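You operate a simulated robot arm through the tools that you are given. There is no shell and no other tool. Be economical: measure what you need, move in short steps, check, and stop when the job is done.

You are at the controls of a simulated robot arm. One attempt, no reset.

TASK
Rinse the blue and red balls under the tap and drop them in the green basket.
Fine: shut the red lever after. What is to be rubbed or washed off counts as gone when no trace of it is left.

It is judged by the outcome, as a careful person would: the job done as asked, and still so three seconds after it is handed in. It fails if anything else is knocked over, pushed out of place, dropped, spilled or broken.

THE ROBOT
A 7-joint arm with a two-finger parallel gripper, fixed in place. Base frame: the origin is at the foot of the arm, x ahead of it, y to its left, z up; the work surface is at about z = 76. Readings come in cm, rad, newtons and seconds.
With the tool pointing down near the work surface it reaches from about 42 to 90 cm from the base axis. Its first joint turns from -2.007 to 2.007 rad. Payload 3.91 kg.
The tool frame sits at the grasp point between the pads (the TCP): z along the fingers, y along the line on which they close. The tips reach 3 cm beyond it. The gripper opens to 11 cm. The fingers are 2 cm wide and 1 cm thick; the gripper's body (4.8 by 11.2 cm) begins 5.5 cm behind the TCP.
Orientation is that of the tool frame in the base frame, as a unit quaternion [x, y, z, w]. With the fingers straight down and closing along the base's y, the tool's x points along the base's -x, its y along +y and its z along -z.

THE INTERFACE
- The arm moves only by the tool apply_moves. Its argument "commands" is a list that holds one entry, the list of rows, each a list of 7 numbers: the shift along the tool's x, y, z in cm, then the turn, a rotation vector about the tool's x, y, z in rad, then the closure in counts, from 0 (fully open) to 255 (shut). In form: [[[x, y, z, rx, ry, rz, fingers], ...]]. A call has 1 to 20 rows; each row shifts and turns the commanded pose from where the row before left it, along the tool's axes as they then stand. Each row takes 0.2 s and may step no farther than 5 cm and 0.15 rad from the row before; otherwise, or with a gripper value out of range, the whole call is refused. A pose out of reach is approached as far as the arm can. The call stops where the force on the tool passes 40 N (or 10 N more than at its start, if that is more) or the arm is blocked; 0.2 s more then pass. Each finger travels about 15.3 cm/s and halts on what it meets, pressing with about 36 N; the grip force reading is that of the motor and also rises with nothing between the fingers. The clock runs only during rows and for 0.2 s after the last one: add rows that do not move to give the fingers time. The reply holds the time, the measured pose of the TCP, the force on the tool along the base axes, the opening and the grip force, in the units named above and with some noise, with the torque about the TCP (base axes, N m) and any sound that the robot's microphone picked up.
- Cameras (640 x 400 px; columns grow to the right, rows downward): "scene" is fixed at [22.11, -49.99, 159.43]; the picture's right is [-0.11, -0.99, 0.00], its down [-0.69, 0.08, -0.72] and it looks along [0.72, -0.08, -0.69] (base axes); focal length 214 px, centre (320, 200). "wrist" rides on the gripper at [7.2, 1.7, -10.3] in the tool frame; the picture's right is [-0.23, 0.97, 0.00], its down [-0.76, -0.18, -0.62] and it looks along [-0.61, -0.14, 0.78] (tool axes); focal length 222 px, centre (320, 200).
- camera(camera): a new picture of that camera. No time passes.
- raise_lower(by): slides the trunk up (or, below 0, down) by that many cm; the arm rides with it, the base frame stays. It gives what a move gives, with no picture.
- measure_at(camera, pixels): for up to 12 pixels [column, row] of the newest picture of that camera ("zoom" is the newest enlarged one), the place [x, y, z] in the base frame of the surface seen there, good to about 0.2 cm. No time passes.
- zoom(camera, box): a new picture of the part [left, top, right, bottom] of that camera's present view, enlarged. No time passes.
- close_job(): hands the job in; it is judged then, once.

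Go step by step. Measure first, check grasps and placings, and put right what went wrong. The budget is 80 turns and 46 pictures, counting those below and the enlarged ones. Unless the task says otherwise, let go and move clear before handing in, and close with one line.

The tools are called as a command line: name --argument value ..., lists and objects as JSON in quotes. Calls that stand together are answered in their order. apply_moves: Moves the arm, as the interface text tells. Its arguments: {"type":"object","properties":{"commands":{"type":"array"}},"required":["commands"]} The other tools are called the same way: raise_lower (by) slides the trunk up or down; camera (camera) takes a picture; measure_at (camera, pixels) gives the place of the surface under pixels of a picture; zoom (camera, box) takes an enlarged picture of a part of a camera's view; close_job () hands the job in.

At the start:

```text
time_s: 0.0
tcp_pos: [58.08, -32.78, 142.48]
tcp_rot: [0.0, 1.0, 0.0, -0.001]
contact_force: [0.1, 0.1, -0.1]
wrist_torque: [0.05, 0.0, 0.02]
grip_width: 11.01
grasp_force: 0.1
trunk travel left (down, up): [-77.5, 21.5]
```

scene: 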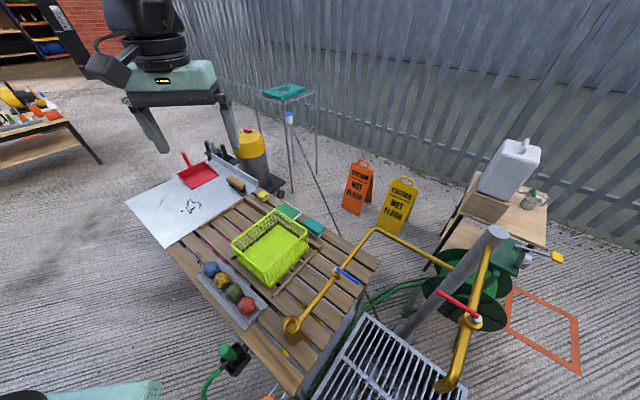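
wrist: 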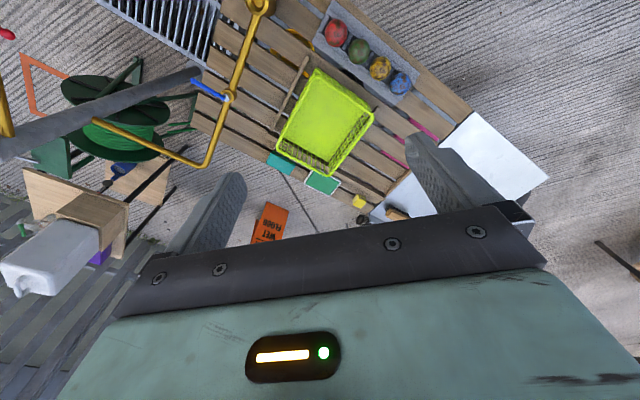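

The scene shows a tray of four balls (around 228,290), the green basket (270,247), and gold pipework with a blue lever (347,275) and a red lever (460,305). I'll zoom in and measure.

zoom --camera "scene" --box '[160, 200, 400, 380]'

zoom --camera "scene" --box '[330, 210, 590, 400]'

measure_at --camera "scene" --pixels '[[210, 268], [222, 281], [234, 292], [247, 306], [270, 250], [347, 275], [292, 325], [447, 385], [460, 305], [478, 320], [380, 370], [497, 233]]'

```text
2.22 times, centred on (280, 290) of scene
```

zoom: 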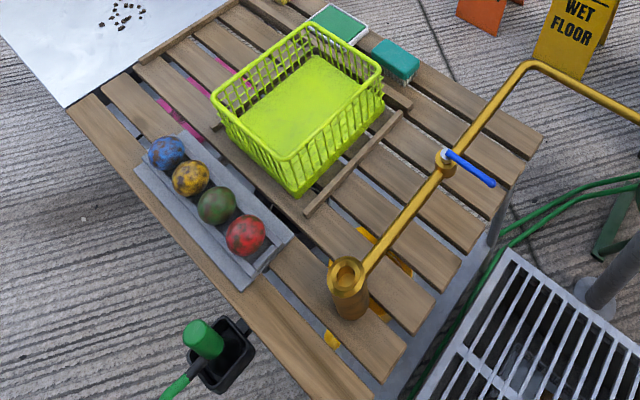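

```text
2.11 times, centred on (460, 305) of scene
```

zoom: 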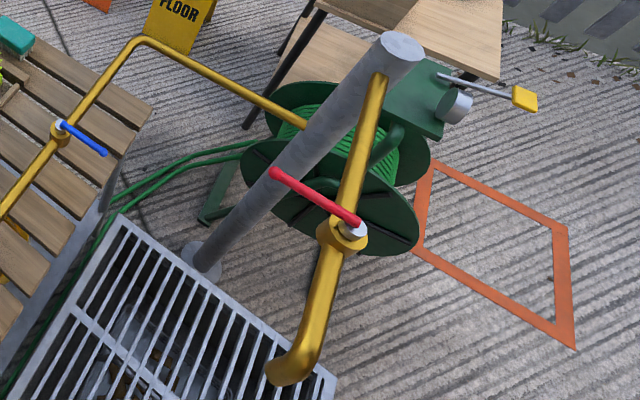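

```text
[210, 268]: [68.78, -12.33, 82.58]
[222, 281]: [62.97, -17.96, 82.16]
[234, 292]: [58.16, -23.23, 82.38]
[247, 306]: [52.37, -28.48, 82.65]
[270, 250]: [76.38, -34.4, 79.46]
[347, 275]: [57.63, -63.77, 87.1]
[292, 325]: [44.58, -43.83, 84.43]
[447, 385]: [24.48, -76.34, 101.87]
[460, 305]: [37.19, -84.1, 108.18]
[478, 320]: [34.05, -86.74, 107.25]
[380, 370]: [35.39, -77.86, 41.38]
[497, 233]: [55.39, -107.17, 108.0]
```

The red-lever tap's spout hangs over the grate near (447,385). I need its exact geometry, so I'll measure the lever, pipe and spout in a fresh enlarged view.

zoom --camera "scene" --box '[410, 220, 530, 400]'

measure_at --camera "scene" --pixels '[[441, 291], [450, 298], [468, 312], [476, 316], [469, 321], [476, 327], [485, 255], [480, 285], [463, 345], [455, 370], [443, 383], [438, 388]]'

measure_at --camera "scene" --pixels '[[335, 268], [358, 283], [336, 271], [375, 232], [290, 323], [229, 352], [250, 232], [305, 240], [273, 285], [232, 240], [273, 212], [496, 228]]'

```text
2.22 times, centred on (470, 310) of scene
```

zoom: 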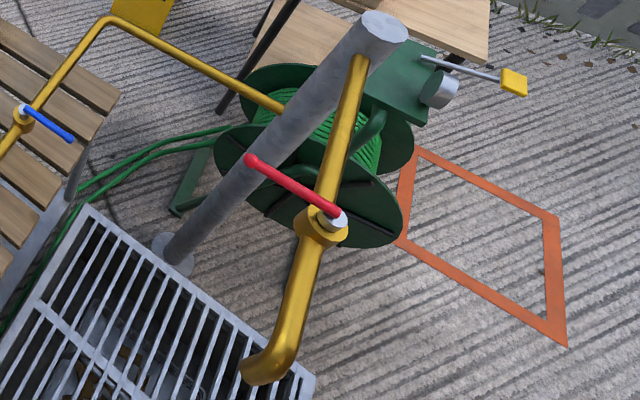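

```text
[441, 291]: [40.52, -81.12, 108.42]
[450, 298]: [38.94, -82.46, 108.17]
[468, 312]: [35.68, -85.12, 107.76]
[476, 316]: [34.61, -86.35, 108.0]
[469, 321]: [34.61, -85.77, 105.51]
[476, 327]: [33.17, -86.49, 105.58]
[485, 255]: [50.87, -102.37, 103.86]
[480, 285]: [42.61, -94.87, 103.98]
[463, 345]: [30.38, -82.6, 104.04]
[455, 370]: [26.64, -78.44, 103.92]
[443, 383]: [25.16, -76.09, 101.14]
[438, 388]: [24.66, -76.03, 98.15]
```

```text
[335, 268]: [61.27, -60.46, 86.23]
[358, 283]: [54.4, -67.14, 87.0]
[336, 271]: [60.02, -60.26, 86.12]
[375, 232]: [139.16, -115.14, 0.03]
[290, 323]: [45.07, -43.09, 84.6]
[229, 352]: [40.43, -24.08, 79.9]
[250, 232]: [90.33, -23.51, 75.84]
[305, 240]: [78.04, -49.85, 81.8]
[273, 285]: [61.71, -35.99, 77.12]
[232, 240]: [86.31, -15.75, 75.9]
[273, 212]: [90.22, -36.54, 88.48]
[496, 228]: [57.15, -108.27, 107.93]
```

The red lever runs from its pivot at (34,-86.5,108) to its tip at (41,-81), square to the pipe, so it's shut. The spout mouth is near (24.5,-76,98). I'll hover over the lever with the fingers turned to straddle it.

apply_moves --commands '[[[1.58, -4.13, 1.67, 0, 0, 0, 0], [1.58, -4.13, 1.67, 0, 0, 0, 0], [1.58, -4.13, 1.67, 0, 0, 0, 0], [1.58, -4.13, 1.67, 0, 0, 0, 0], [1.58, -4.13, 1.67, 0, 0, 0, 0], [1.58, -4.13, 1.67, 0, 0, 0, 0], [1.58, -4.13, 1.67, 0, 0, 0, 0], [1.58, -4.13, 1.67, 0, 0, 0, 0], [1.58, -4.13, 1.67, 0, 0, 0, 0], [1.58, -4.13, 1.67, 0, 0, 0, 0], [1.58, -4.13, 1.67, 0, 0, 0, 60], [1.58, -4.13, 1.67, 0, 0, 0, 120], [0, 0, 0, 0, 0, -0.134, 140], [0, 0, 0, 0, 0, -0.134, 150], [0, 0, 0, 0, 0, -0.134, 150], [0, 0, 0, 0, 0, -0.134, 150], [0, 0, 0, 0, 0, -0.134, 150], [0, 0, 0, 0, 0, 0, 150]]]'

camera --camera "wrist"

camera --camera "scene"

```text
time_s: 3.8
tcp_pos: [38.51, -78.86, 121.41]
tcp_rot: [-0.33, 0.944, 0.0, -0.001]
contact_force: [0.6, -0.1, 0.2]
wrist_torque: [0.01, 0.0, -0.02]
grip_width: 4.53
grasp_force: 0.1
out of reach, approached as far as the arm can: row 11, 12
trunk travel left (down, up): [-77.5, 21.5]
```

```text
40 pictures are left
```

wrist: 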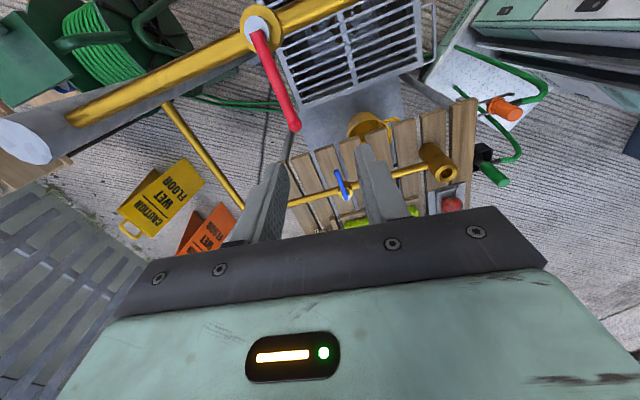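

```text
39 pictures are left
```

scene: 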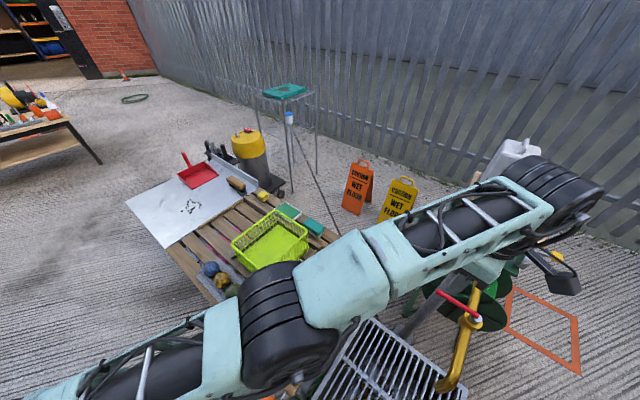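

The arm stops short at about 88 cm radius with the tool vertical, at (38.5,-78.9). I'll tilt the fingers outward by 0.5 rad to gain reach and then re-read the pose.

apply_moves --commands '[[[0, 0, 0, 0.121, 0.03, 0, 150], [0, 0, 0, 0.121, 0.03, 0, 150], [0, 0, 0, 0.121, 0.03, 0, 150], [0, 0, 0, 0.121, 0.03, 0, 150], [0, 0, 0, 0, 0, 0, 150]]]'

```text
time_s: 5.0
tcp_pos: [38.45, -78.94, 121.23]
tcp_rot: [-0.319, 0.915, -0.246, 0.023]
contact_force: [0.2, -0.2, 0.1]
wrist_torque: [0.0, 0.01, 0.0]
grip_width: 4.5
grasp_force: 0.1
trunk travel left (down, up): [-77.5, 21.5]
```

The tilt is as intended and the TCP held its place. I'll lower it so the fingers straddle the lever about 6.5 cm from its pivot.

apply_moves --commands '[[[0.01, 0.9, 2.86, 0, 0, 0, 150], [0.01, 0.9, 2.86, 0, 0, 0, 150], [0.01, 0.9, 2.86, 0, 0, 0, 150], [0.01, 0.9, 2.86, 0, 0, 0, 150], [0, 0, 0, 0, 0, 0, 150]]]'

camera --camera "wrist"

```text
time_s: 6.2
tcp_pos: [38.51, -81.6, 109.49]
tcp_rot: [-0.318, 0.915, -0.246, 0.022]
contact_force: [0.5, 0.3, -0.2]
wrist_torque: [0.0, 0.01, 0.0]
grip_width: 4.56
grasp_force: 0.0
trunk travel left (down, up): [-77.5, 21.5]
```

```text
38 pictures are left
```

wrist: 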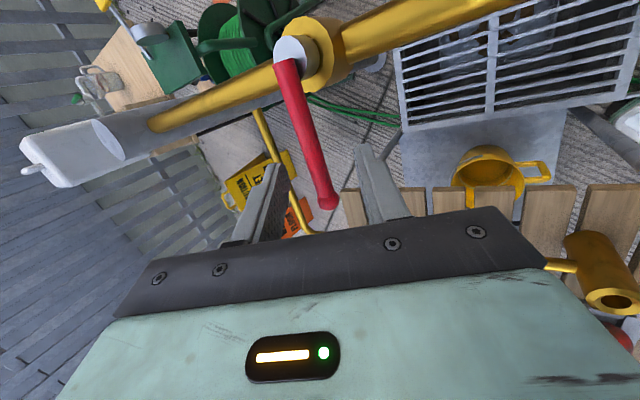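

The red lever runs between the fingers, with its tip at (328,200) in the wrist view. I'll push it 3 cm outward, toward the post, to test the direction.

apply_moves --commands '[[[-0.03, -0.88, 0.46, 0, 0, 0, 150], [-0.03, -0.88, 0.46, 0, 0, 0, 150], [-0.03, -0.88, 0.46, 0, 0, 0, 150]]]'

camera --camera "wrist"

```text
time_s: 7.0
tcp_pos: [40.26, -83.74, 109.52]
tcp_rot: [-0.318, 0.916, -0.243, 0.022]
contact_force: [-14.5, 17.7, -2.0]
wrist_torque: [0.41, 0.21, 0.25]
grip_width: 5.58
grasp_force: 11.0
trunk travel left (down, up): [-77.5, 21.5]
```

```text
37 pictures are left
```

wrist: 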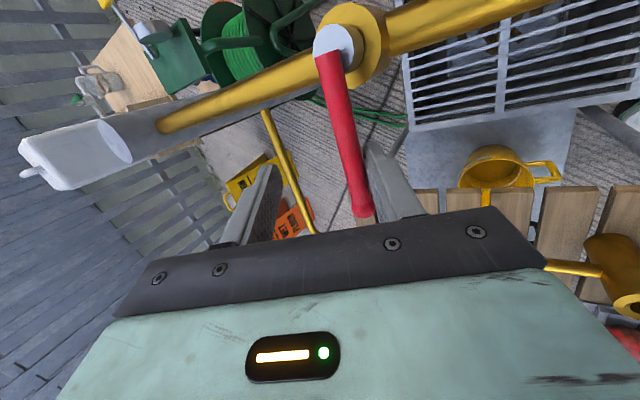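

The lever didn't turn that way: the finger was forced back with about 23 N. That's the shut stop, so it opens toward the spout. I'll back off, lift, close the fingers and come down behind the lever.

apply_moves --commands '[[[0.03, 1.06, -0.55, 0, 0, 0, 150], [0.28, -1.16, -2.2, 0, 0, 0, 150], [0.28, -1.16, -2.2, 0, 0, 0, 150], [0.24, -1.26, 0.7, 0, 0, 0, 255], [0, 0, 0, 0, 0, 0, 255], [0, 0, 0, 0, 0, 0, 255], [-0.31, 1.28, 2.41, 0, 0, 0, 255], [-0.31, 1.28, 2.41, 0, 0, 0, 255], [0, 0, 0, 0, 0, 0, 255]]]'

camera --camera "wrist"

```text
time_s: 9.0
tcp_pos: [40.44, -84.2, 108.97]
tcp_rot: [-0.319, 0.915, -0.246, 0.023]
contact_force: [0.0, -0.5, -0.2]
wrist_torque: [0.0, 0.0, 0.0]
grip_width: 0.0
grasp_force: 35.8
trunk travel left (down, up): [-77.5, 21.5]
```

```text
36 pictures are left
```

wrist: 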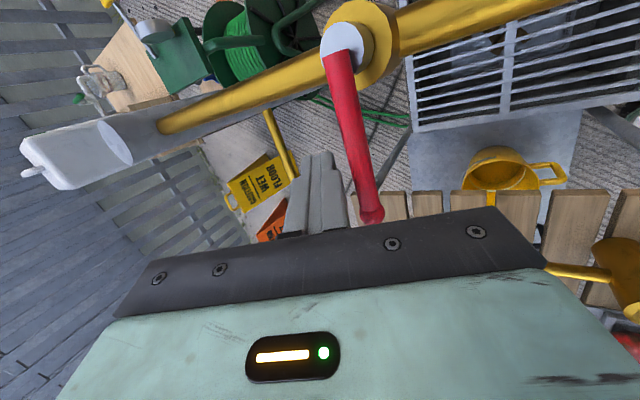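

The closed fingers are behind the lever, clear of it. I'll sweep it through its arc toward the spout.

apply_moves --commands '[[[0.225, 1.236, -0.625, 0, 0, 0, 255], [-0.05, 1.0, -0.535, 0, 0, 0, 255], [-0.05, 1.0, -0.535, 0, 0, 0, 255], [0.337, 0.923, -0.445, 0, 0, 0, 255], [0.337, 0.923, -0.445, 0, 0, 0, 255], [0.661, 0.786, -0.33, 0, 0, 0, 255], [0.661, 0.786, -0.33, 0, 0, 0, 255], [0.912, 0.553, -0.174, 0, 0, 0, 255], [0.912, 0.553, -0.174, 0, 0, 0, 255], [0.785, 0.217, -0.012, 0, 0, 0, 255], [0.785, 0.217, -0.012, 0, 0, 0, 255]]]'

camera --camera "wrist"

```text
time_s: 11.4
tcp_pos: [30.77, -80.28, 109.15]
tcp_rot: [-0.32, 0.915, -0.245, 0.023]
contact_force: [3.8, 2.2, -0.8]
wrist_torque: [0.03, -0.07, 0.05]
grip_width: 0.0
grasp_force: 36.1
trunk travel left (down, up): [-77.5, 21.5]
```

```text
35 pictures are left
```

wrist: 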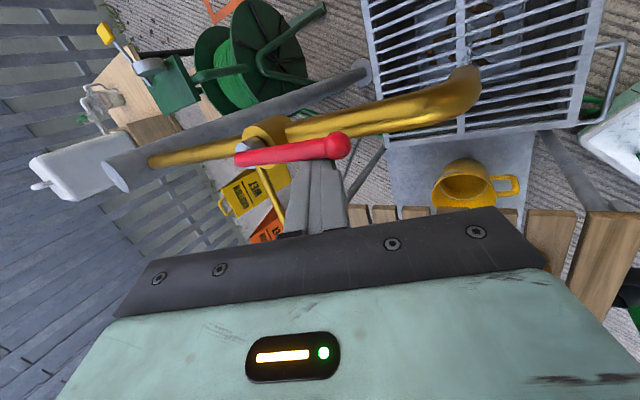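

The lever now lies along the pipe. I'll zoom on the spout (465,90) to see whether water is flowing.

zoom --camera "wrist" --box '[360, 0, 560, 125]'

measure_at --camera "wrist" --pixels '[[245, 158], [300, 152], [340, 145], [300, 128], [200, 148], [420, 105], [465, 75], [475, 95], [470, 115], [462, 185]]'

```text
3.20 times, centred on (460, 62) of wrist
```

zoom: 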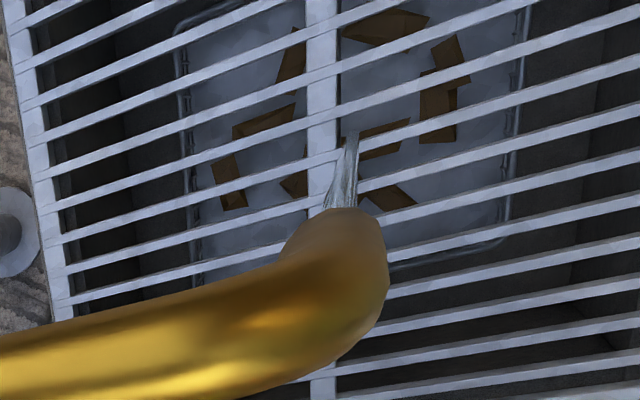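

```text
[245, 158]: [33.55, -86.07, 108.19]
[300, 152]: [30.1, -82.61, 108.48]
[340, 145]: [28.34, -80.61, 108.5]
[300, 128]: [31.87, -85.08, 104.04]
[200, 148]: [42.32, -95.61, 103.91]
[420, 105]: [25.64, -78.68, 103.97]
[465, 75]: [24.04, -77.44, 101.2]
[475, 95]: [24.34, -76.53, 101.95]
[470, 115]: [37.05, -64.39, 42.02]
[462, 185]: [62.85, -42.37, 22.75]
```

Water is running from the spout. I'll lift clear, set the tool upright, and go above the red ball to inspect the tray.

apply_moves --commands '[[[0.457, -1.86, -3.51, 0, 0, 0, 255], [0.457, -1.86, -3.51, 0, 0, 0, 255], [0.457, -1.86, -3.51, 0, 0, 0, 255], [0, 0, 0, -0.121, -0.03, 0, 200], [0, 0, 0, -0.121, -0.03, 0, 100], [0, 0, 0, -0.121, -0.03, 0, 60], [0, 0, 0, -0.121, -0.03, 0, 60], [0, 0, 0, 0, 0, -0.115, 60]]]'

apply_moves --commands '[[[-4.08, 1.58, 1.23, 0, 0, 0, 60], [-4.08, 1.58, 1.23, 0, 0, 0, 60], [-4.08, 1.58, 1.23, 0, 0, 0, 60], [-4.08, 1.58, 1.23, 0, 0, 0, 60], [-4.08, 1.58, 1.23, 0, 0, 0, 60], [-4.08, 1.58, 1.23, 0, 0, 0, 60], [-4.08, 1.58, 1.23, 0, 0, 0, 60], [-4.08, 1.58, 1.23, 0, 0, 0, 60], [-4.08, 1.58, 1.23, 0, 0, 0, 60], [-4.08, 1.58, 1.23, 0, 0, 0, 60], [-4.08, 1.58, 1.23, 0, 0, 0, 60], [-4.08, 1.58, 1.23, 0, 0, 0, 60], [-4.08, 1.58, 1.23, 0, 0, 0, 60], [0, 0, 0, 0, 0, 0, 60]]]'

camera --camera "wrist"

camera --camera "scene"

```text
time_s: 13.2
tcp_pos: [30.77, -80.25, 121.01]
tcp_rot: [-0.383, 0.924, 0.001, 0.0]
contact_force: [0.3, 0.0, 0.2]
wrist_torque: [0.01, 0.0, -0.03]
grip_width: 8.42
grasp_force: 0.0
trunk travel left (down, up): [-77.5, 21.5]
```

```text
time_s: 16.2
tcp_pos: [53.61, -28.28, 105.13]
tcp_rot: [-0.383, 0.924, -0.001, 0.0]
contact_force: [-0.5, 0.2, -0.1]
wrist_torque: [0.0, 0.0, -0.01]
grip_width: 8.43
grasp_force: 0.0
trunk travel left (down, up): [-77.5, 21.5]
```

```text
33 pictures are left
```

wrist: 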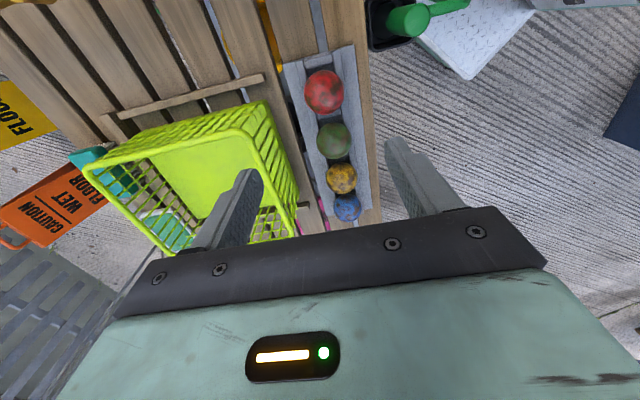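

```text
32 pictures are left
```

scene: 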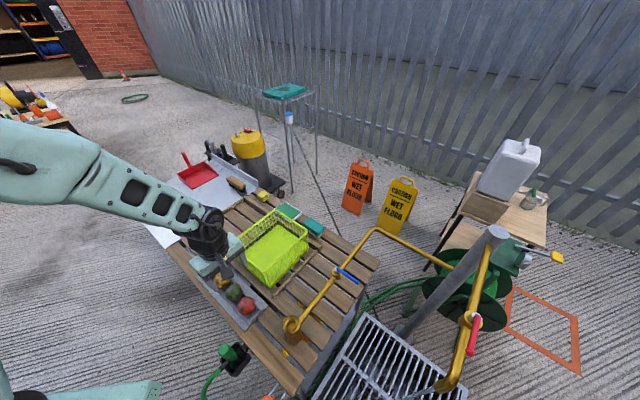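

The tray holds red (323,92), green, yellow and blue (346,208). I'll zoom and measure the balls and tray walls to plan the grasp.

zoom --camera "wrist" --box '[250, 30, 410, 230]'

measure_at --camera "wrist" --pixels '[[323, 92], [334, 140], [341, 178], [346, 208], [297, 100], [305, 100], [350, 100], [360, 100], [312, 160], [362, 160], [300, 62], [348, 47]]'

measure_at --camera "scene" --pixels '[[247, 306], [240, 298], [240, 306], [254, 306], [247, 299], [234, 284], [252, 318], [268, 308], [240, 330], [262, 298], [443, 390], [436, 384]]'

```text
2.00 times, centred on (330, 130) of wrist
```

zoom: 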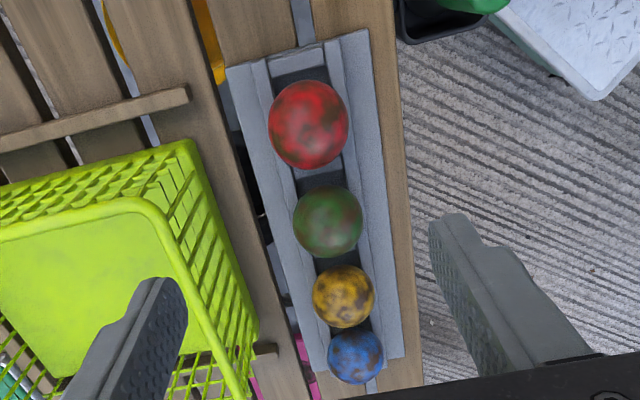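

```text
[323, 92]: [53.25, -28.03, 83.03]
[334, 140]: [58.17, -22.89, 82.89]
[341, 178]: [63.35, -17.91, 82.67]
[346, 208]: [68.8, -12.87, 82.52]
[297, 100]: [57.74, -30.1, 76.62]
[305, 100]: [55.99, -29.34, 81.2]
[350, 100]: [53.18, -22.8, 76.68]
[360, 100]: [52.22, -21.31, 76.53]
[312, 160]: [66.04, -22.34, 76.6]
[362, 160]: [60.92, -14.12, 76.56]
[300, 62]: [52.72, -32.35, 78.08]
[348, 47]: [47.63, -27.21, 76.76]
```

```text
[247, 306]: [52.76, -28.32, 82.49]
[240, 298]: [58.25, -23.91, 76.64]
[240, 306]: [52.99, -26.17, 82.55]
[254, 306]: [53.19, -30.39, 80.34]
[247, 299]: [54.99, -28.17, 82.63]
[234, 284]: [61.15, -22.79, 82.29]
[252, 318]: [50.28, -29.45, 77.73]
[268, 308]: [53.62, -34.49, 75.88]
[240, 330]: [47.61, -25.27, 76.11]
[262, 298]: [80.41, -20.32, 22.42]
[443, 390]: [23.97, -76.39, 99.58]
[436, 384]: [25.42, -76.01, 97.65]
```

The balls are about 6.5 cm across with centres near z=79.8, and the tray walls are low (about 77–78). I'll grasp the red ball across the row at (53.7,-27.7), with the TCP at z≈81.

apply_moves --commands '[[[-0.08, 0.057, 4.02, 0, 0, 0, 60], [-0.08, 0.057, 4.02, 0, 0, 0, 60], [-0.08, 0.057, 4.02, 0, 0, 0, 60], [-0.08, 0.057, 4.02, 0, 0, 0, 60], [-0.08, 0.057, 4.02, 0, 0, 0, 60], [-0.08, 0.057, 4.02, 0, 0, 0, 60], [0, 0, 0, 0, 0, 0, 60]]]'

camera --camera "wrist"

```text
time_s: 17.8
tcp_pos: [53.7, -27.76, 81.08]
tcp_rot: [-0.383, 0.924, 0.001, 0.0]
contact_force: [0.3, -0.1, 0.6]
wrist_torque: [0.01, 0.0, 0.03]
grip_width: 8.39
grasp_force: 0.1
trunk travel left (down, up): [-77.5, 21.5]
```

```text
30 pictures are left
```

wrist: 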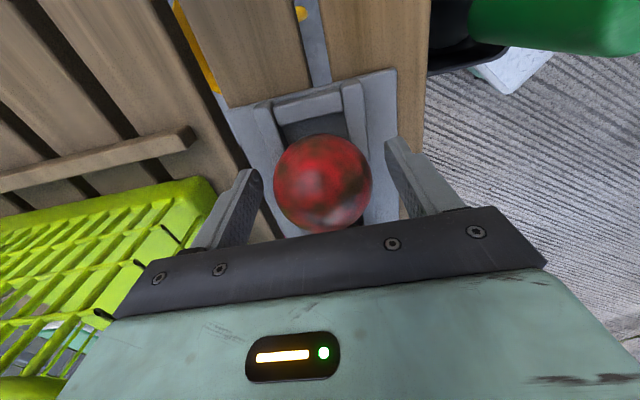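

The red ball sits between the fingers. I'll close and lift it.

apply_moves --commands '[[[0, 0, 0, 0, 0, 0, 255], [0, 0, 0, 0, 0, 0, 255], [0, 0, 0, 0, 0, 0, 255], [0, 0, -2, 0, 0, 0, 255], [0, 0, -3, 0, 0, 0, 255], [0, 0, -4, 0, 0, 0, 255], [0, 0, -4, 0, 0, 0, 255], [0, 0, -4, 0, 0, 0, 255], [0, 0, 0, 0, 0, 0, 255]]]'

camera --camera "wrist"

```text
time_s: 19.8
tcp_pos: [53.51, -27.95, 98.12]
tcp_rot: [-0.384, 0.923, 0.0, 0.0]
contact_force: [0.2, 0.2, -0.4]
wrist_torque: [0.0, 0.0, -0.01]
grip_width: 5.82
grasp_force: 35.7
trunk travel left (down, up): [-77.5, 21.5]
```

```text
29 pictures are left
```

wrist: 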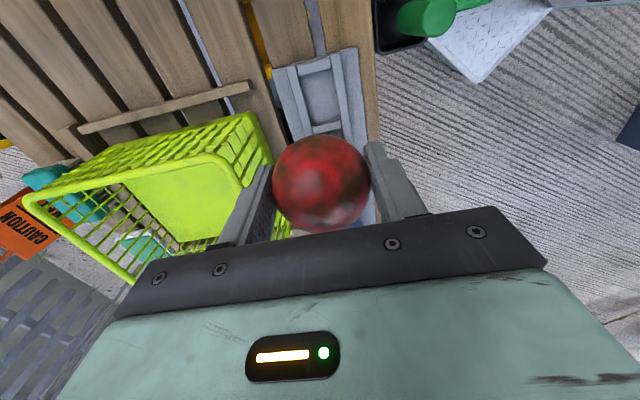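

The red ball is held (5.8 cm wide). I'll carry it to just inside of the spout at about (27,-66,100) and turn the wrist there.

apply_moves --commands '[[[4.56, -0.81, -0.2, 0, 0, 0, 255], [4.56, -0.81, -0.2, 0, 0, 0, 255], [4.56, -0.81, -0.2, 0, 0, 0, 255], [4.56, -0.81, -0.2, 0, 0, 0, 255], [4.56, -0.81, -0.2, 0, 0, 0, 255], [4.56, -0.81, -0.2, 0, 0, 0, 255], [4.56, -0.81, -0.2, 0, 0, 0, 255], [4.56, -0.81, -0.2, 0, 0, 0, 255], [4.56, -0.81, -0.2, 0, 0, 0, 255], [4.56, -0.81, -0.2, 0, 0, 0, 255], [0, 0, 0, 0, 0, -0.136, 255], [0, 0, 0, 0, 0, -0.136, 255], [0, 0, 0, 0, 0, -0.136, 255], [0, 0, 0, 0, 0, -0.136, 255], [0, 0, 0, 0, 0, -0.136, 255], [0, 0, 0, 0, 0, -0.136, 255], [0, 0, 0, 0, 0, -0.136, 255], [0, 0, 0, 0, 0, -0.136, 255], [0, 0, 0, 0, 0, 0, 255]]]'

camera --camera "wrist"

```text
time_s: 23.8
tcp_pos: [27.18, -65.82, 100.04]
tcp_rot: [0.806, -0.592, 0.0, 0.0]
contact_force: [-0.2, -0.1, -0.2]
wrist_torque: [-0.02, 0.03, 0.03]
grip_width: 5.81
grasp_force: 36.0
trunk travel left (down, up): [-77.5, 21.5]
```

```text
28 pictures are left
```

wrist: 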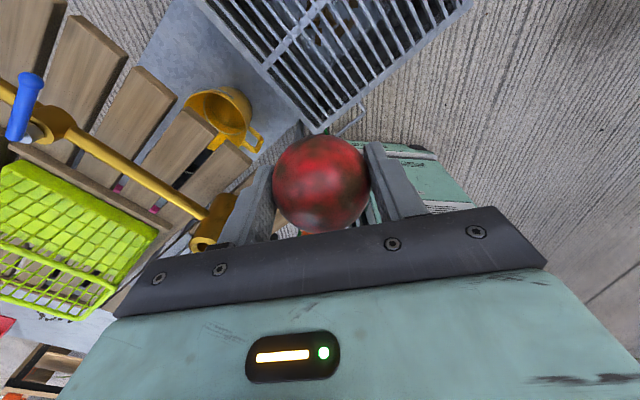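

The yaw succeeded. I'll now tilt the tool outward by 1.2 rad so it points nearly horizontally toward the spout.

apply_moves --commands '[[[0, 0, 0, 0, 0.15, 0, 255], [0, 0, 0, 0, 0.15, 0, 255], [0, 0, 0, 0, 0.15, 0, 255], [0, 0, 0, 0, 0.15, 0, 255], [0, 0, 0, 0, 0.15, 0, 255], [0, 0, 0, 0, 0.15, 0, 255], [0, 0, 0, 0, 0.15, 0, 255], [0, 0, 0, 0, 0.15, 0, 255], [0, 0, 0, 0, 0, 0, 255]]]'

camera --camera "wrist"

camera --camera "scene"

```text
time_s: 25.8
tcp_pos: [27.21, -65.85, 100.07]
tcp_rot: [0.665, -0.489, 0.454, 0.335]
contact_force: [0.0, 0.0, -0.3]
wrist_torque: [-0.01, 0.05, 0.0]
grip_width: 5.77
grasp_force: 36.2
trunk travel left (down, up): [-77.5, 21.5]
```

```text
27 pictures are left
```

wrist: 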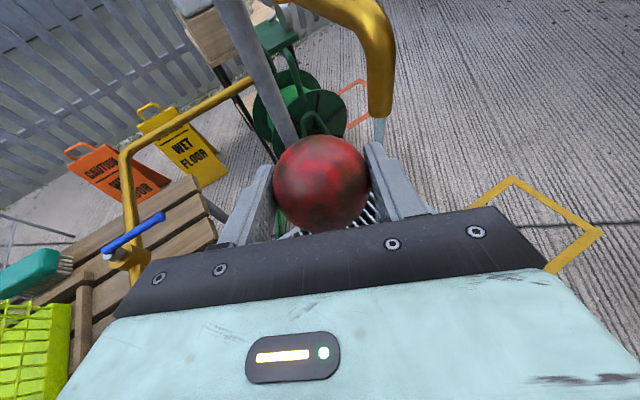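

```text
26 pictures are left
```

scene: 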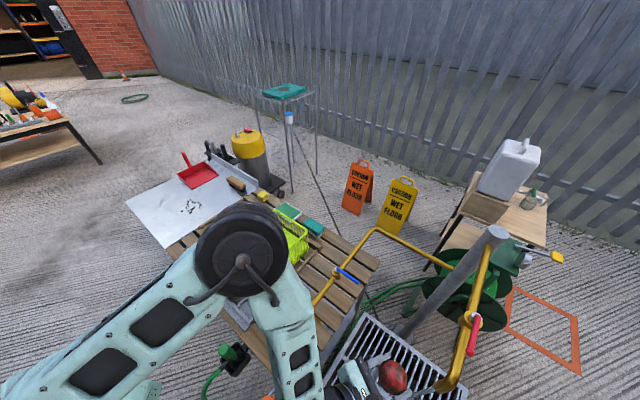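

Perfect view: the spout mouth is at (380,112) with water below it. I'll measure the spout mouth and the stream.

zoom --camera "wrist" --box '[330, 60, 430, 160]'

measure_at --camera "wrist" --pixels '[[370, 112], [381, 113], [391, 112], [381, 90], [379, 122], [379, 130], [378, 138]]'

```text
4.00 times, centred on (380, 110) of wrist
```

zoom: 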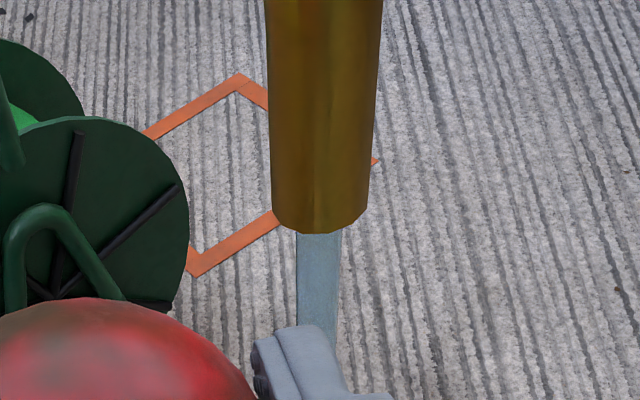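

```text
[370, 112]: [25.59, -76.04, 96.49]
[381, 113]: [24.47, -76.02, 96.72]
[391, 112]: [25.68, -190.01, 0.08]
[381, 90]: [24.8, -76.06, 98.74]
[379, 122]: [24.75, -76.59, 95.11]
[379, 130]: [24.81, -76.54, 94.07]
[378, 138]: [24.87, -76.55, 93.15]
```

The stream axis is at about (24.8,-77.2) and the mouth at z≈96.3. I'll lower the ball, then slide it out under the stream with its centre near z=89.

apply_moves --commands '[[[-3.3, 0, 1.28, 0, 0, 0, 255], [-3.3, 0, 1.28, 0, 0, 0, 255], [-3.3, 0, 1.28, 0, 0, 0, 255], [0.81, 1.41, 2.1, 0, 0, 0, 255], [0.81, 1.41, 2.1, 0, 0, 0, 255], [0.81, 1.41, 2.1, 0, 0, 0, 255], [0.81, 1.41, 2.1, 0, 0, 0, 255], [0, 0, 0, 0, 0, 0, 255], [0, 0, 0, 0, 0, 0, 255], [0, 0, 0, 0, 0, 0, 255], [0, 0, 0, 0, 0, 0, 255]]]'

zoom --camera "wrist" --box '[220, 60, 420, 240]'

```text
time_s: 28.2
tcp_pos: [24.52, -76.08, 89.41]
tcp_rot: [0.666, -0.489, 0.455, 0.334]
contact_force: [0.7, -0.2, -0.8]
wrist_torque: [0.04, 0.04, 0.02]
grip_width: 5.78
grasp_force: 36.3
trunk travel left (down, up): [-77.5, 21.5]
```

```text
2.22 times, centred on (320, 150) of wrist
```

zoom: 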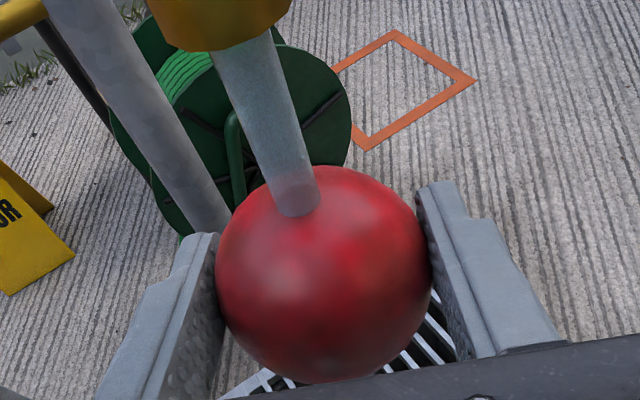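

The water is hitting the ball and the dirt is fading. I'll roll the wrist about the tool axis so the stream reaches other sides.

apply_moves --commands '[[[0, 0, 0, 0, 0, 0.15, 255], [0, 0, 0, 0, 0, 0.15, 255], [0, 0, 0, 0, 0, 0.15, 255], [0, 0, 0, 0, 0, 0.15, 255], [0, 0, 0, 0, 0, 0.15, 255], [0, 0, 0, 0, 0, 0.15, 255], [0, 0, 0, 0, 0, 0, 255], [0, 0, 0, 0, 0, 0, 255], [0, 0, 0, 0, 0, 0, 255], [0, 0, 0, 0, 0, 0, 255], [0, 0, 0, 0, 0, 0, 255], [0, 0, 0, 0, 0, 0, 255]]]'

zoom --camera "wrist" --box '[220, 60, 420, 240]'

```text
time_s: 30.8
tcp_pos: [24.41, -76.08, 89.39]
tcp_rot: [-0.386, 0.73, -0.554, -0.103]
contact_force: [-0.1, -0.4, 0.3]
wrist_torque: [0.0, 0.01, -0.02]
grip_width: 5.74
grasp_force: 35.9
trunk travel left (down, up): [-77.5, 21.5]
```

```text
2.22 times, centred on (320, 150) of wrist
```

zoom: 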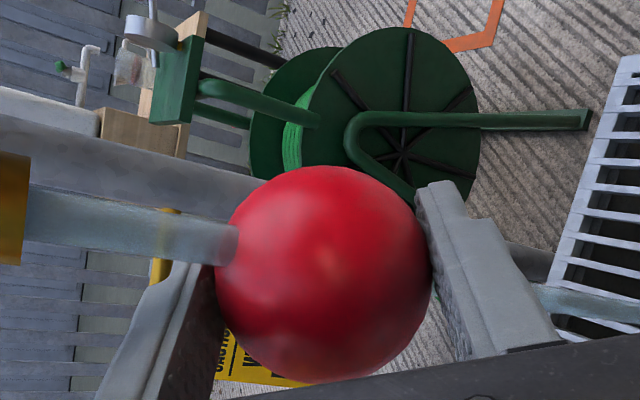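

It's much cleaner now. I'll roll the other way and dwell.

apply_moves --commands '[[[0, 0, 0, 0, 0, -0.15, 255], [0, 0, 0, 0, 0, -0.15, 255], [0, 0, 0, 0, 0, -0.15, 255], [0, 0, 0, 0, 0, -0.15, 255], [0, 0, 0, 0, 0, -0.15, 255], [0, 0, 0, 0, 0, -0.15, 255], [0, 0, 0, 0, 0, -0.15, 255], [0, 0, 0, 0, 0, -0.15, 255], [0, 0, 0, 0, 0, -0.15, 255], [0, 0, 0, 0, 0, -0.15, 255], [0, 0, 0, 0, 0, -0.15, 255], [0, 0, 0, 0, 0, -0.15, 255], [0, 0, 0, 0, 0, 0, 255], [0, 0, 0, 0, 0, 0, 255], [0, 0, 0, 0, 0, 0, 255], [0, 0, 0, 0, 0, 0, 255], [0, 0, 0, 0, 0, 0, 255], [0, 0, 0, 0, 0, 0, 255], [0, 0, 0, 0, 0, 0, 255], [0, 0, 0, 0, 0, 0, 255]]]'

zoom --camera "wrist" --box '[220, 60, 420, 240]'

```text
time_s: 32.7
tcp_pos: [26.7, -78.58, 95.14]
tcp_rot: [0.698, -0.378, 0.436, 0.424]
contact_force: [-23.0, -21.6, -28.5]
wrist_torque: [0.02, -1.46, 0.79]
grip_width: 5.84
grasp_force: 35.9
trunk travel left (down, up): [-77.5, 21.5]
stopped in row 9: the force on the tool passed its limit at 88 N (the readings are from after the stop); the commanded pose is now the measured one
```

```text
2.22 times, centred on (320, 150) of wrist
```

zoom: 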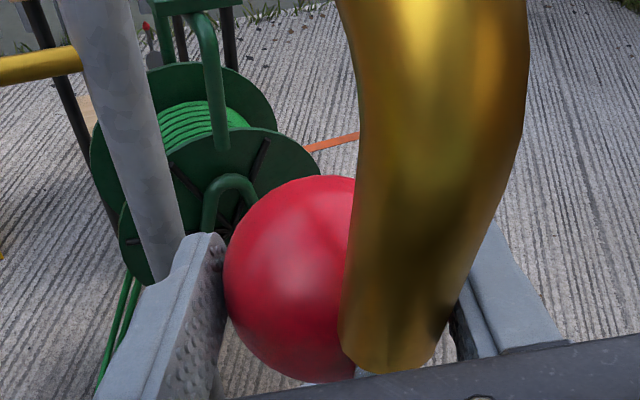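

During the roll back the arm swerved (an inverse-kinematics switch) and pressed on the spout; the TCP is at (26.7,-78.6,95.1). I'll ease straight down, away from the pipe, then check.

apply_moves --commands '[[[-0.7, -0.2, 0.2, 0, 0, 0, 255], [-0.7, -0.2, 0.2, 0, 0, 0, 255], [-1.39, -0.39, 0.39, 0, 0, 0, 255], [-1.39, -0.39, 0.39, 0, 0, 0, 255], [-1.39, -0.39, 0.39, 0, 0, 0, 255], [0, 0, 0, 0, 0, 0, 255]]]'

camera --camera "wrist"

camera --camera "scene"

```text
time_s: 33.5
tcp_pos: [26.91, -78.95, 95.59]
tcp_rot: [0.681, -0.381, 0.447, 0.437]
contact_force: [-22.7, -2.6, -5.0]
wrist_torque: [0.19, -0.65, 0.49]
grip_width: 5.78
grasp_force: 35.9
trunk travel left (down, up): [-77.5, 21.5]
stopped in row 3: the force on the tool passed its limit at 55 N (the readings are from after the stop); the commanded pose is now the measured one
```

```text
21 pictures are left
```

wrist: 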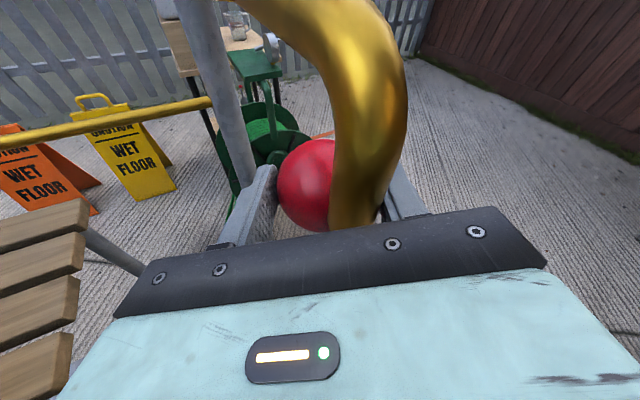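

```text
20 pictures are left
```

scene: 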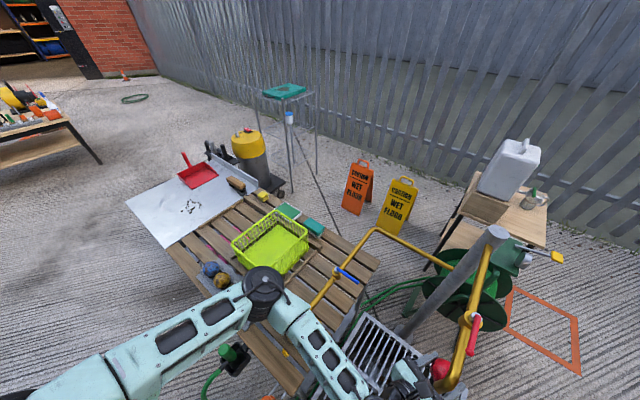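

The spout end is sitting in the pocket between the ball, the right finger and the palm, and the wrist appears near a joint limit. I'll ease down in tiny steps with a slight positive roll, away from that limit.

apply_moves --commands '[[[-0.28, -0.08, 0.07, 0, 0, 0.04, 255], [-0.28, -0.08, 0.07, 0, 0, 0.04, 255], [0, 0, 0, 0, 0, 0, 255]]]'

```text
time_s: 34.3
tcp_pos: [27.04, -79.04, 94.74]
tcp_rot: [0.668, -0.405, 0.464, 0.418]
contact_force: [-19.4, -8.3, 8.1]
wrist_torque: [0.34, -0.13, 0.61]
grip_width: 5.79
grasp_force: 36.1
trunk travel left (down, up): [-77.5, 21.5]
```

It's responding correctly now. The force points in -x, so I'll continue down while easing slightly to -x.

apply_moves --commands '[[[-0.5, 0.2, 0.12, 0, 0, 0.03, 255], [-0.5, 0.2, 0.12, 0, 0, 0.03, 255], [-0.5, 0, 0.12, 0, 0, 0.03, 255], [0, 0, 0, 0, 0, 0, 255]]]'

```text
time_s: 35.3
tcp_pos: [26.74, -79.13, 93.28]
tcp_rot: [0.65, -0.434, 0.483, 0.395]
contact_force: [-0.8, 0.3, 0.3]
wrist_torque: [0.0, 0.02, 0.02]
grip_width: 5.69
grasp_force: 36.0
trunk travel left (down, up): [-77.5, 21.5]
```

The tool is free of contact. I'll go down another 4.5 cm with a bit more positive roll.

apply_moves --commands '[[[-1.1, -0.1, 0.25, 0, 0, 0.05, 255], [-1.1, -0.1, 0.25, 0, 0, 0.05, 255], [-1.1, 0, 0.25, 0, 0, 0.05, 255], [-1.1, 0, 0.25, 0, 0, 0.05, 255], [0, 0, 0, 0, 0, 0, 255]]]'

camera --camera "wrist"

```text
time_s: 36.5
tcp_pos: [26.93, -79.49, 89.56]
tcp_rot: [0.598, -0.496, 0.526, 0.346]
contact_force: [0.2, 1.1, 0.0]
wrist_torque: [0.01, 0.02, 0.01]
grip_width: 5.73
grasp_force: 36.1
trunk travel left (down, up): [-77.5, 21.5]
```

```text
19 pictures are left
```

wrist: 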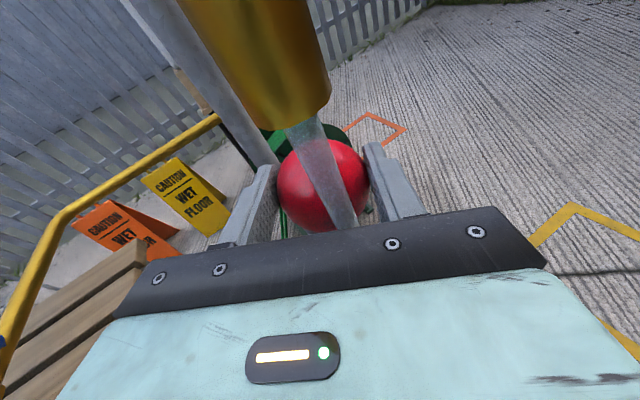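

The spout is intact and clear. I'll pass the ball back under the stream in steps, dwelling at each.

apply_moves --commands '[[[-0.12, 0.61, -0.89, 0, 0, 0, 255], [-0.12, 0.61, -0.89, 0, 0, 0, 255], [-0.12, 0.61, -0.89, 0, 0, 0, 255], [0, 0, 0, 0, 0, 0, 255], [0, 0, 0, 0, 0, 0, 255], [0, 0, 0, 0, 0, 0, 255], [0, 0, 0, 0, 0, 0, 255], [-0.3, -0.35, -1.22, 0, 0, 0, 255], [0, 0, 0, 0, 0, 0, 255], [0, 0, 0, 0, 0, 0, 255], [0, 0, 0, 0, 0, 0, 255], [-0.3, -0.35, -1.22, 0, 0, 0, 255], [0, 0, 0, 0, 0, 0, 255], [0, 0, 0, 0, 0, 0, 255], [0, 0, 0, 0, 0, 0, 255]]]'

zoom --camera "wrist" --box '[220, 60, 420, 240]'

```text
time_s: 39.9
tcp_pos: [24.84, -76.18, 92.56]
tcp_rot: [0.576, -0.494, 0.547, 0.353]
contact_force: [0.3, -0.1, 1.0]
wrist_torque: [0.02, 0.01, -0.01]
grip_width: 5.7
grasp_force: 36.0
trunk travel left (down, up): [-77.5, 21.5]
stopped in row 15: the arm was blocked; the commanded pose is now the measured one
```

```text
2.22 times, centred on (320, 150) of wrist
```

zoom: 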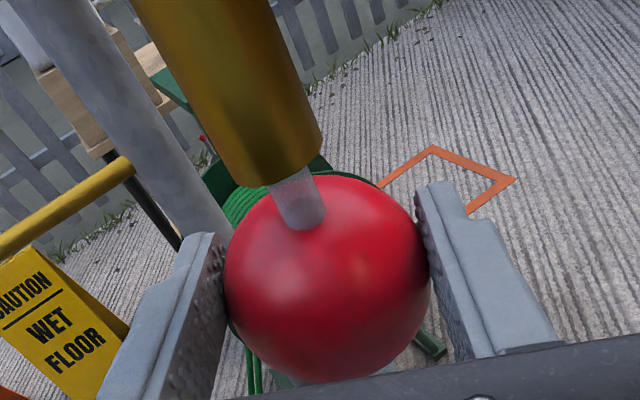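

The arm reports being blocked, and z is 92.6 instead of about 89. I'll check the scene before moving.

camera --camera "scene"

```text
17 pictures are left
```

scene: 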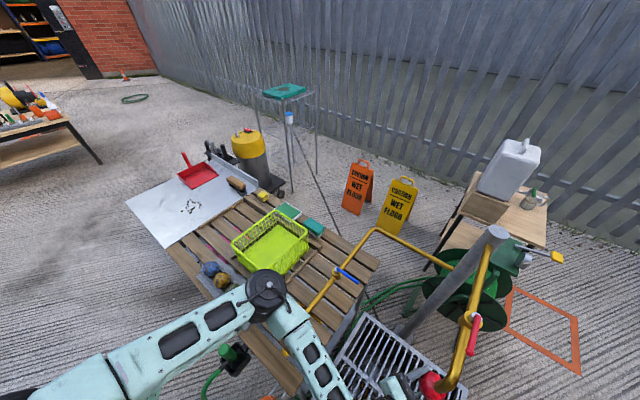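

I'll check how low the elbow and forearm are, and whether the table items are still in place.

measure_at --camera "scene" --pixels '[[268, 280], [285, 300], [300, 320], [315, 350], [330, 385], [200, 330], [210, 268], [222, 281], [268, 300], [250, 285], [300, 280], [130, 365]]'

zoom --camera "scene" --box '[180, 240, 380, 400]'

```text
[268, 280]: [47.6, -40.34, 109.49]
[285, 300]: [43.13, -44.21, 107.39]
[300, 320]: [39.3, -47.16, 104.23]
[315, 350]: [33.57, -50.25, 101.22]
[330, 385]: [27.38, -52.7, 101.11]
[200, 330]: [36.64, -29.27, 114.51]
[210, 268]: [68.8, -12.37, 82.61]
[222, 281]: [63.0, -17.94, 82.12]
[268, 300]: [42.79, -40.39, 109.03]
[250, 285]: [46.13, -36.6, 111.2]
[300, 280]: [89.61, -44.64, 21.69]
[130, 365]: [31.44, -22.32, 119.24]
```

```text
2.50 times, centred on (280, 320) of scene
```

zoom: 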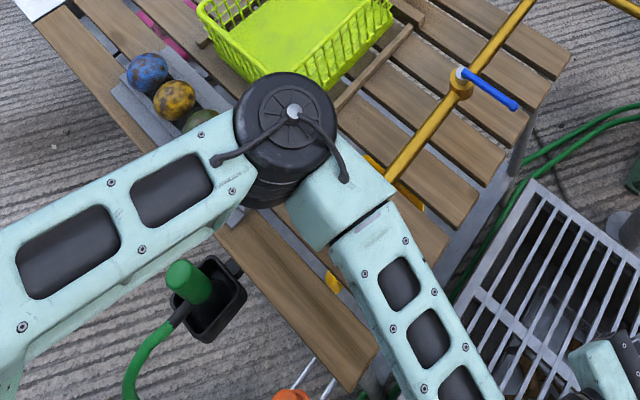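

The elbow drum (top z≈109) sits right above the small fountain spout on the bench at (44.6,-43.8), so it is probably resting on it. I'll raise the trunk slightly to unload it, then slide the ball sideways out from under the tap.

raise_lower --by 0.7

apply_moves --commands '[[[0.086, 0.955, -0.28, 0, 0, 0, 255], [0.086, 0.955, -0.28, 0, 0, 0, 255], [0.086, 0.955, -0.28, 0, 0, 0, 255], [0.086, 0.955, -0.28, 0, 0, 0, 255], [0.086, 0.955, -0.28, 0, 0, 0, 255], [0.086, 0.955, -0.28, 0, 0, 0, 255], [0.086, 0.955, -0.28, 0, 0, 0, 255]]]'

```text
time_s: 40.4
tcp_pos: [24.78, -76.19, 93.08]
tcp_rot: [0.577, -0.495, 0.546, 0.352]
contact_force: [1.7, 2.1, -13.9]
wrist_torque: [0.09, 0.02, 0.03]
grip_width: 5.71
grasp_force: 36.0
trunk travel left (down, up): [-78.2, 20.8]
```

```text
time_s: 41.5
tcp_pos: [23.05, -76.68, 94.35]
tcp_rot: [0.574, -0.485, 0.566, 0.339]
contact_force: [18.8, 17.4, -16.8]
wrist_torque: [-0.41, 0.6, 0.53]
grip_width: 5.5
grasp_force: 35.5
trunk travel left (down, up): [-78.2, 20.8]
stopped in row 5: the force on the tool passed its limit at 46 N (the readings are from after the stop); the commanded pose is now the measured one
```

Part of the ball is nudging the spout rim. I'll go down, outward and slightly to -x in small steps, which should also unload the elbow.

apply_moves --commands '[[[-0.31, 0.76, 0.56, 0, 0, 0, 255], [-0.31, 0.76, 0.56, 0, 0, 0, 255], [0, 0, 0, 0, 0, 0, 255]]]'

camera --camera "wrist"

```text
time_s: 42.0
tcp_pos: [23.34, -77.73, 93.91]
tcp_rot: [0.573, -0.483, 0.571, 0.336]
contact_force: [12.8, 11.2, -7.1]
wrist_torque: [-0.12, 0.37, 0.03]
grip_width: 5.46
grasp_force: 36.6
trunk travel left (down, up): [-78.2, 20.8]
stopped in row 2: the force on the tool passed its limit at 48 N (the readings are from after the stop); the commanded pose is now the measured one
```

```text
15 pictures are left
```

wrist: 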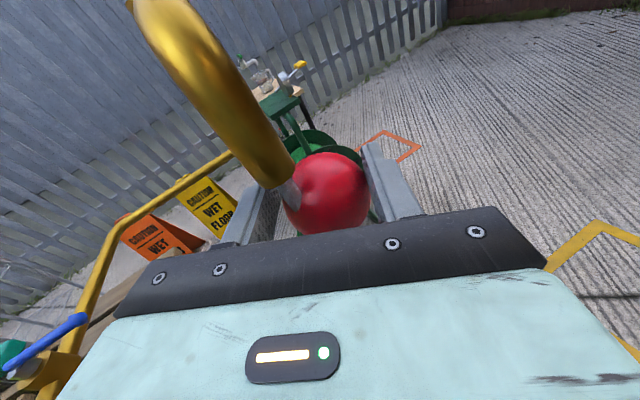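

The spout end is tucked between the left finger and the ball, pushing the tool toward +x/+y and down. I'll follow that force: straight down with a slight +x, in tiny steps.

apply_moves --commands '[[[-0.4, -0.25, 0.05, 0, 0, 0, 255], [-0.4, -0.1, 0.05, 0, 0, 0, 255], [-0.4, 0.06, 0.05, 0, 0, 0, 255], [0, 0, 0, 0, 0, 0, 255]]]'

```text
time_s: 43.0
tcp_pos: [23.44, -78.0, 93.88]
tcp_rot: [0.564, -0.483, 0.577, 0.341]
contact_force: [0.1, -0.1, -1.2]
wrist_torque: [-0.01, 0.01, 0.02]
grip_width: 5.39
grasp_force: 35.9
trunk travel left (down, up): [-78.2, 20.8]
```

The tool is now free, but z won't drop, so the elbow is resting on the fountain. I'll raise the trunk by 1 cm, which should unload the elbow without raising the tool much.

raise_lower --by 1.0

```text
time_s: 43.6
tcp_pos: [23.69, -78.12, 94.8]
tcp_rot: [0.565, -0.482, 0.578, 0.339]
contact_force: [-0.6, -2.4, -3.8]
wrist_torque: [0.0, 0.05, -0.04]
grip_width: 5.36
grasp_force: 36.0
trunk travel left (down, up): [-79.2, 19.8]
```

The trunk rose and the elbow should have slack. I'll try going down again in small steps.

apply_moves --commands '[[[-0.4, 0.07, 0.05, 0, 0, 0, 255], [-0.4, 0.07, 0.05, 0, 0, 0, 255], [-0.4, 0.07, 0.05, 0, 0, 0, 255], [0, 0, 0, 0, 0, 0, 255]]]'

camera --camera "scene"

camera --camera "wrist"

```text
time_s: 44.6
tcp_pos: [24.16, -78.26, 94.59]
tcp_rot: [0.558, -0.481, 0.586, 0.339]
contact_force: [-0.7, -1.4, 0.2]
wrist_torque: [-0.03, -0.05, -0.02]
grip_width: 5.29
grasp_force: 36.3
trunk travel left (down, up): [-79.2, 19.8]
```

```text
14 pictures are left
```

scene: 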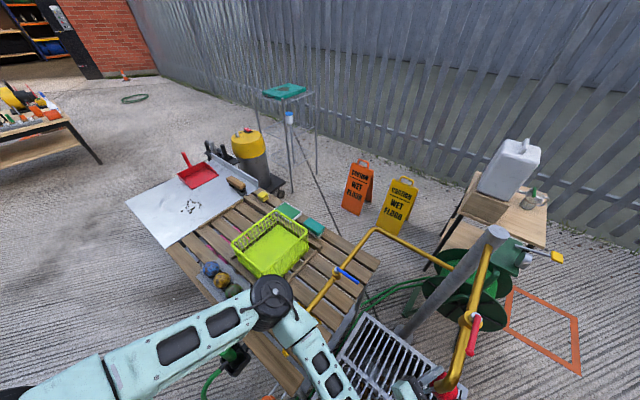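

```text
13 pictures are left
```

wrist: 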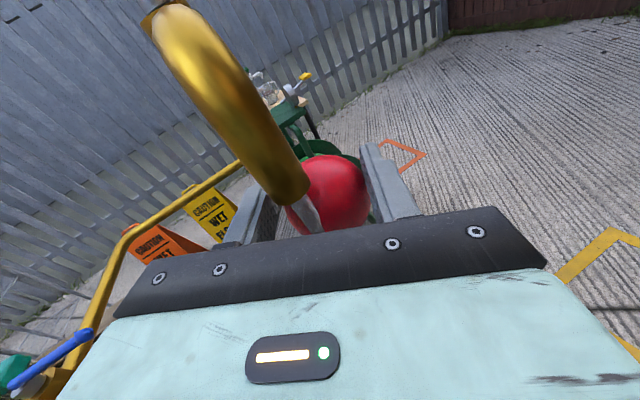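

The elbow still hinders the downward motion, and the narrower grip (5.29) shows the ball slipping slightly downward. Farther out the arm tracked well, so I'll move outward 2.4 cm and then down.

apply_moves --commands '[[[0.1, 0, 0.79, 0, 0, 0, 255], [0.1, 0, 0.79, 0, 0, 0, 255], [0.1, 0, 0.79, 0, 0, 0, 255], [0, 0, 0, 0, 0, 0, 255]]]'

```text
time_s: 45.6
tcp_pos: [26.37, -80.03, 94.47]
tcp_rot: [0.569, -0.47, 0.59, 0.328]
contact_force: [28.1, 66.6, -3.3]
wrist_torque: [-0.84, 0.25, -1.2]
grip_width: 2.03
grasp_force: 35.7
trunk travel left (down, up): [-79.2, 19.8]
stopped in row 4: the force on the tool passed its limit at 77 N (the readings are from after the stop); the commanded pose is now the measured one
```

The grip width fell to 2.0, so the ball may be lost. I'll look.

camera --camera "wrist"

camera --camera "scene"

```text
12 pictures are left
```

wrist: 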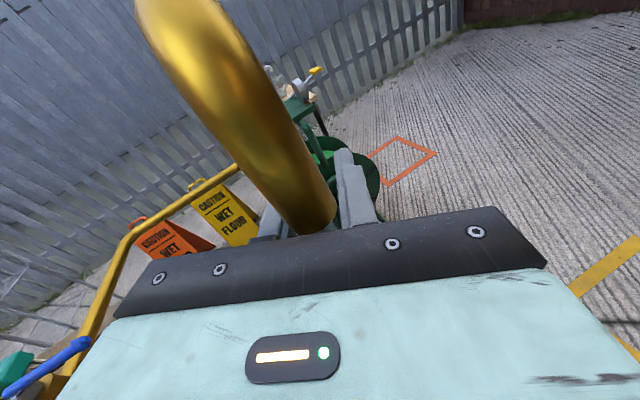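

```text
11 pictures are left
```

scene: 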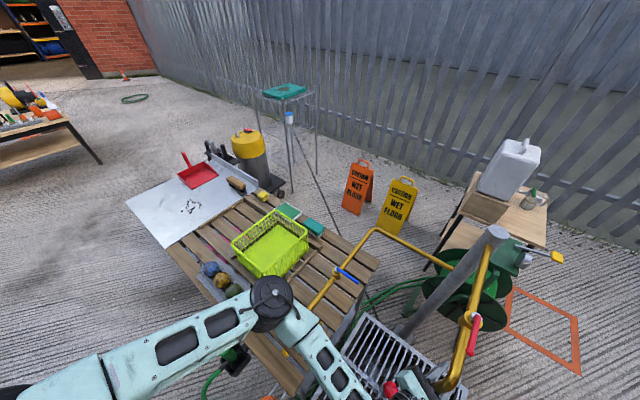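

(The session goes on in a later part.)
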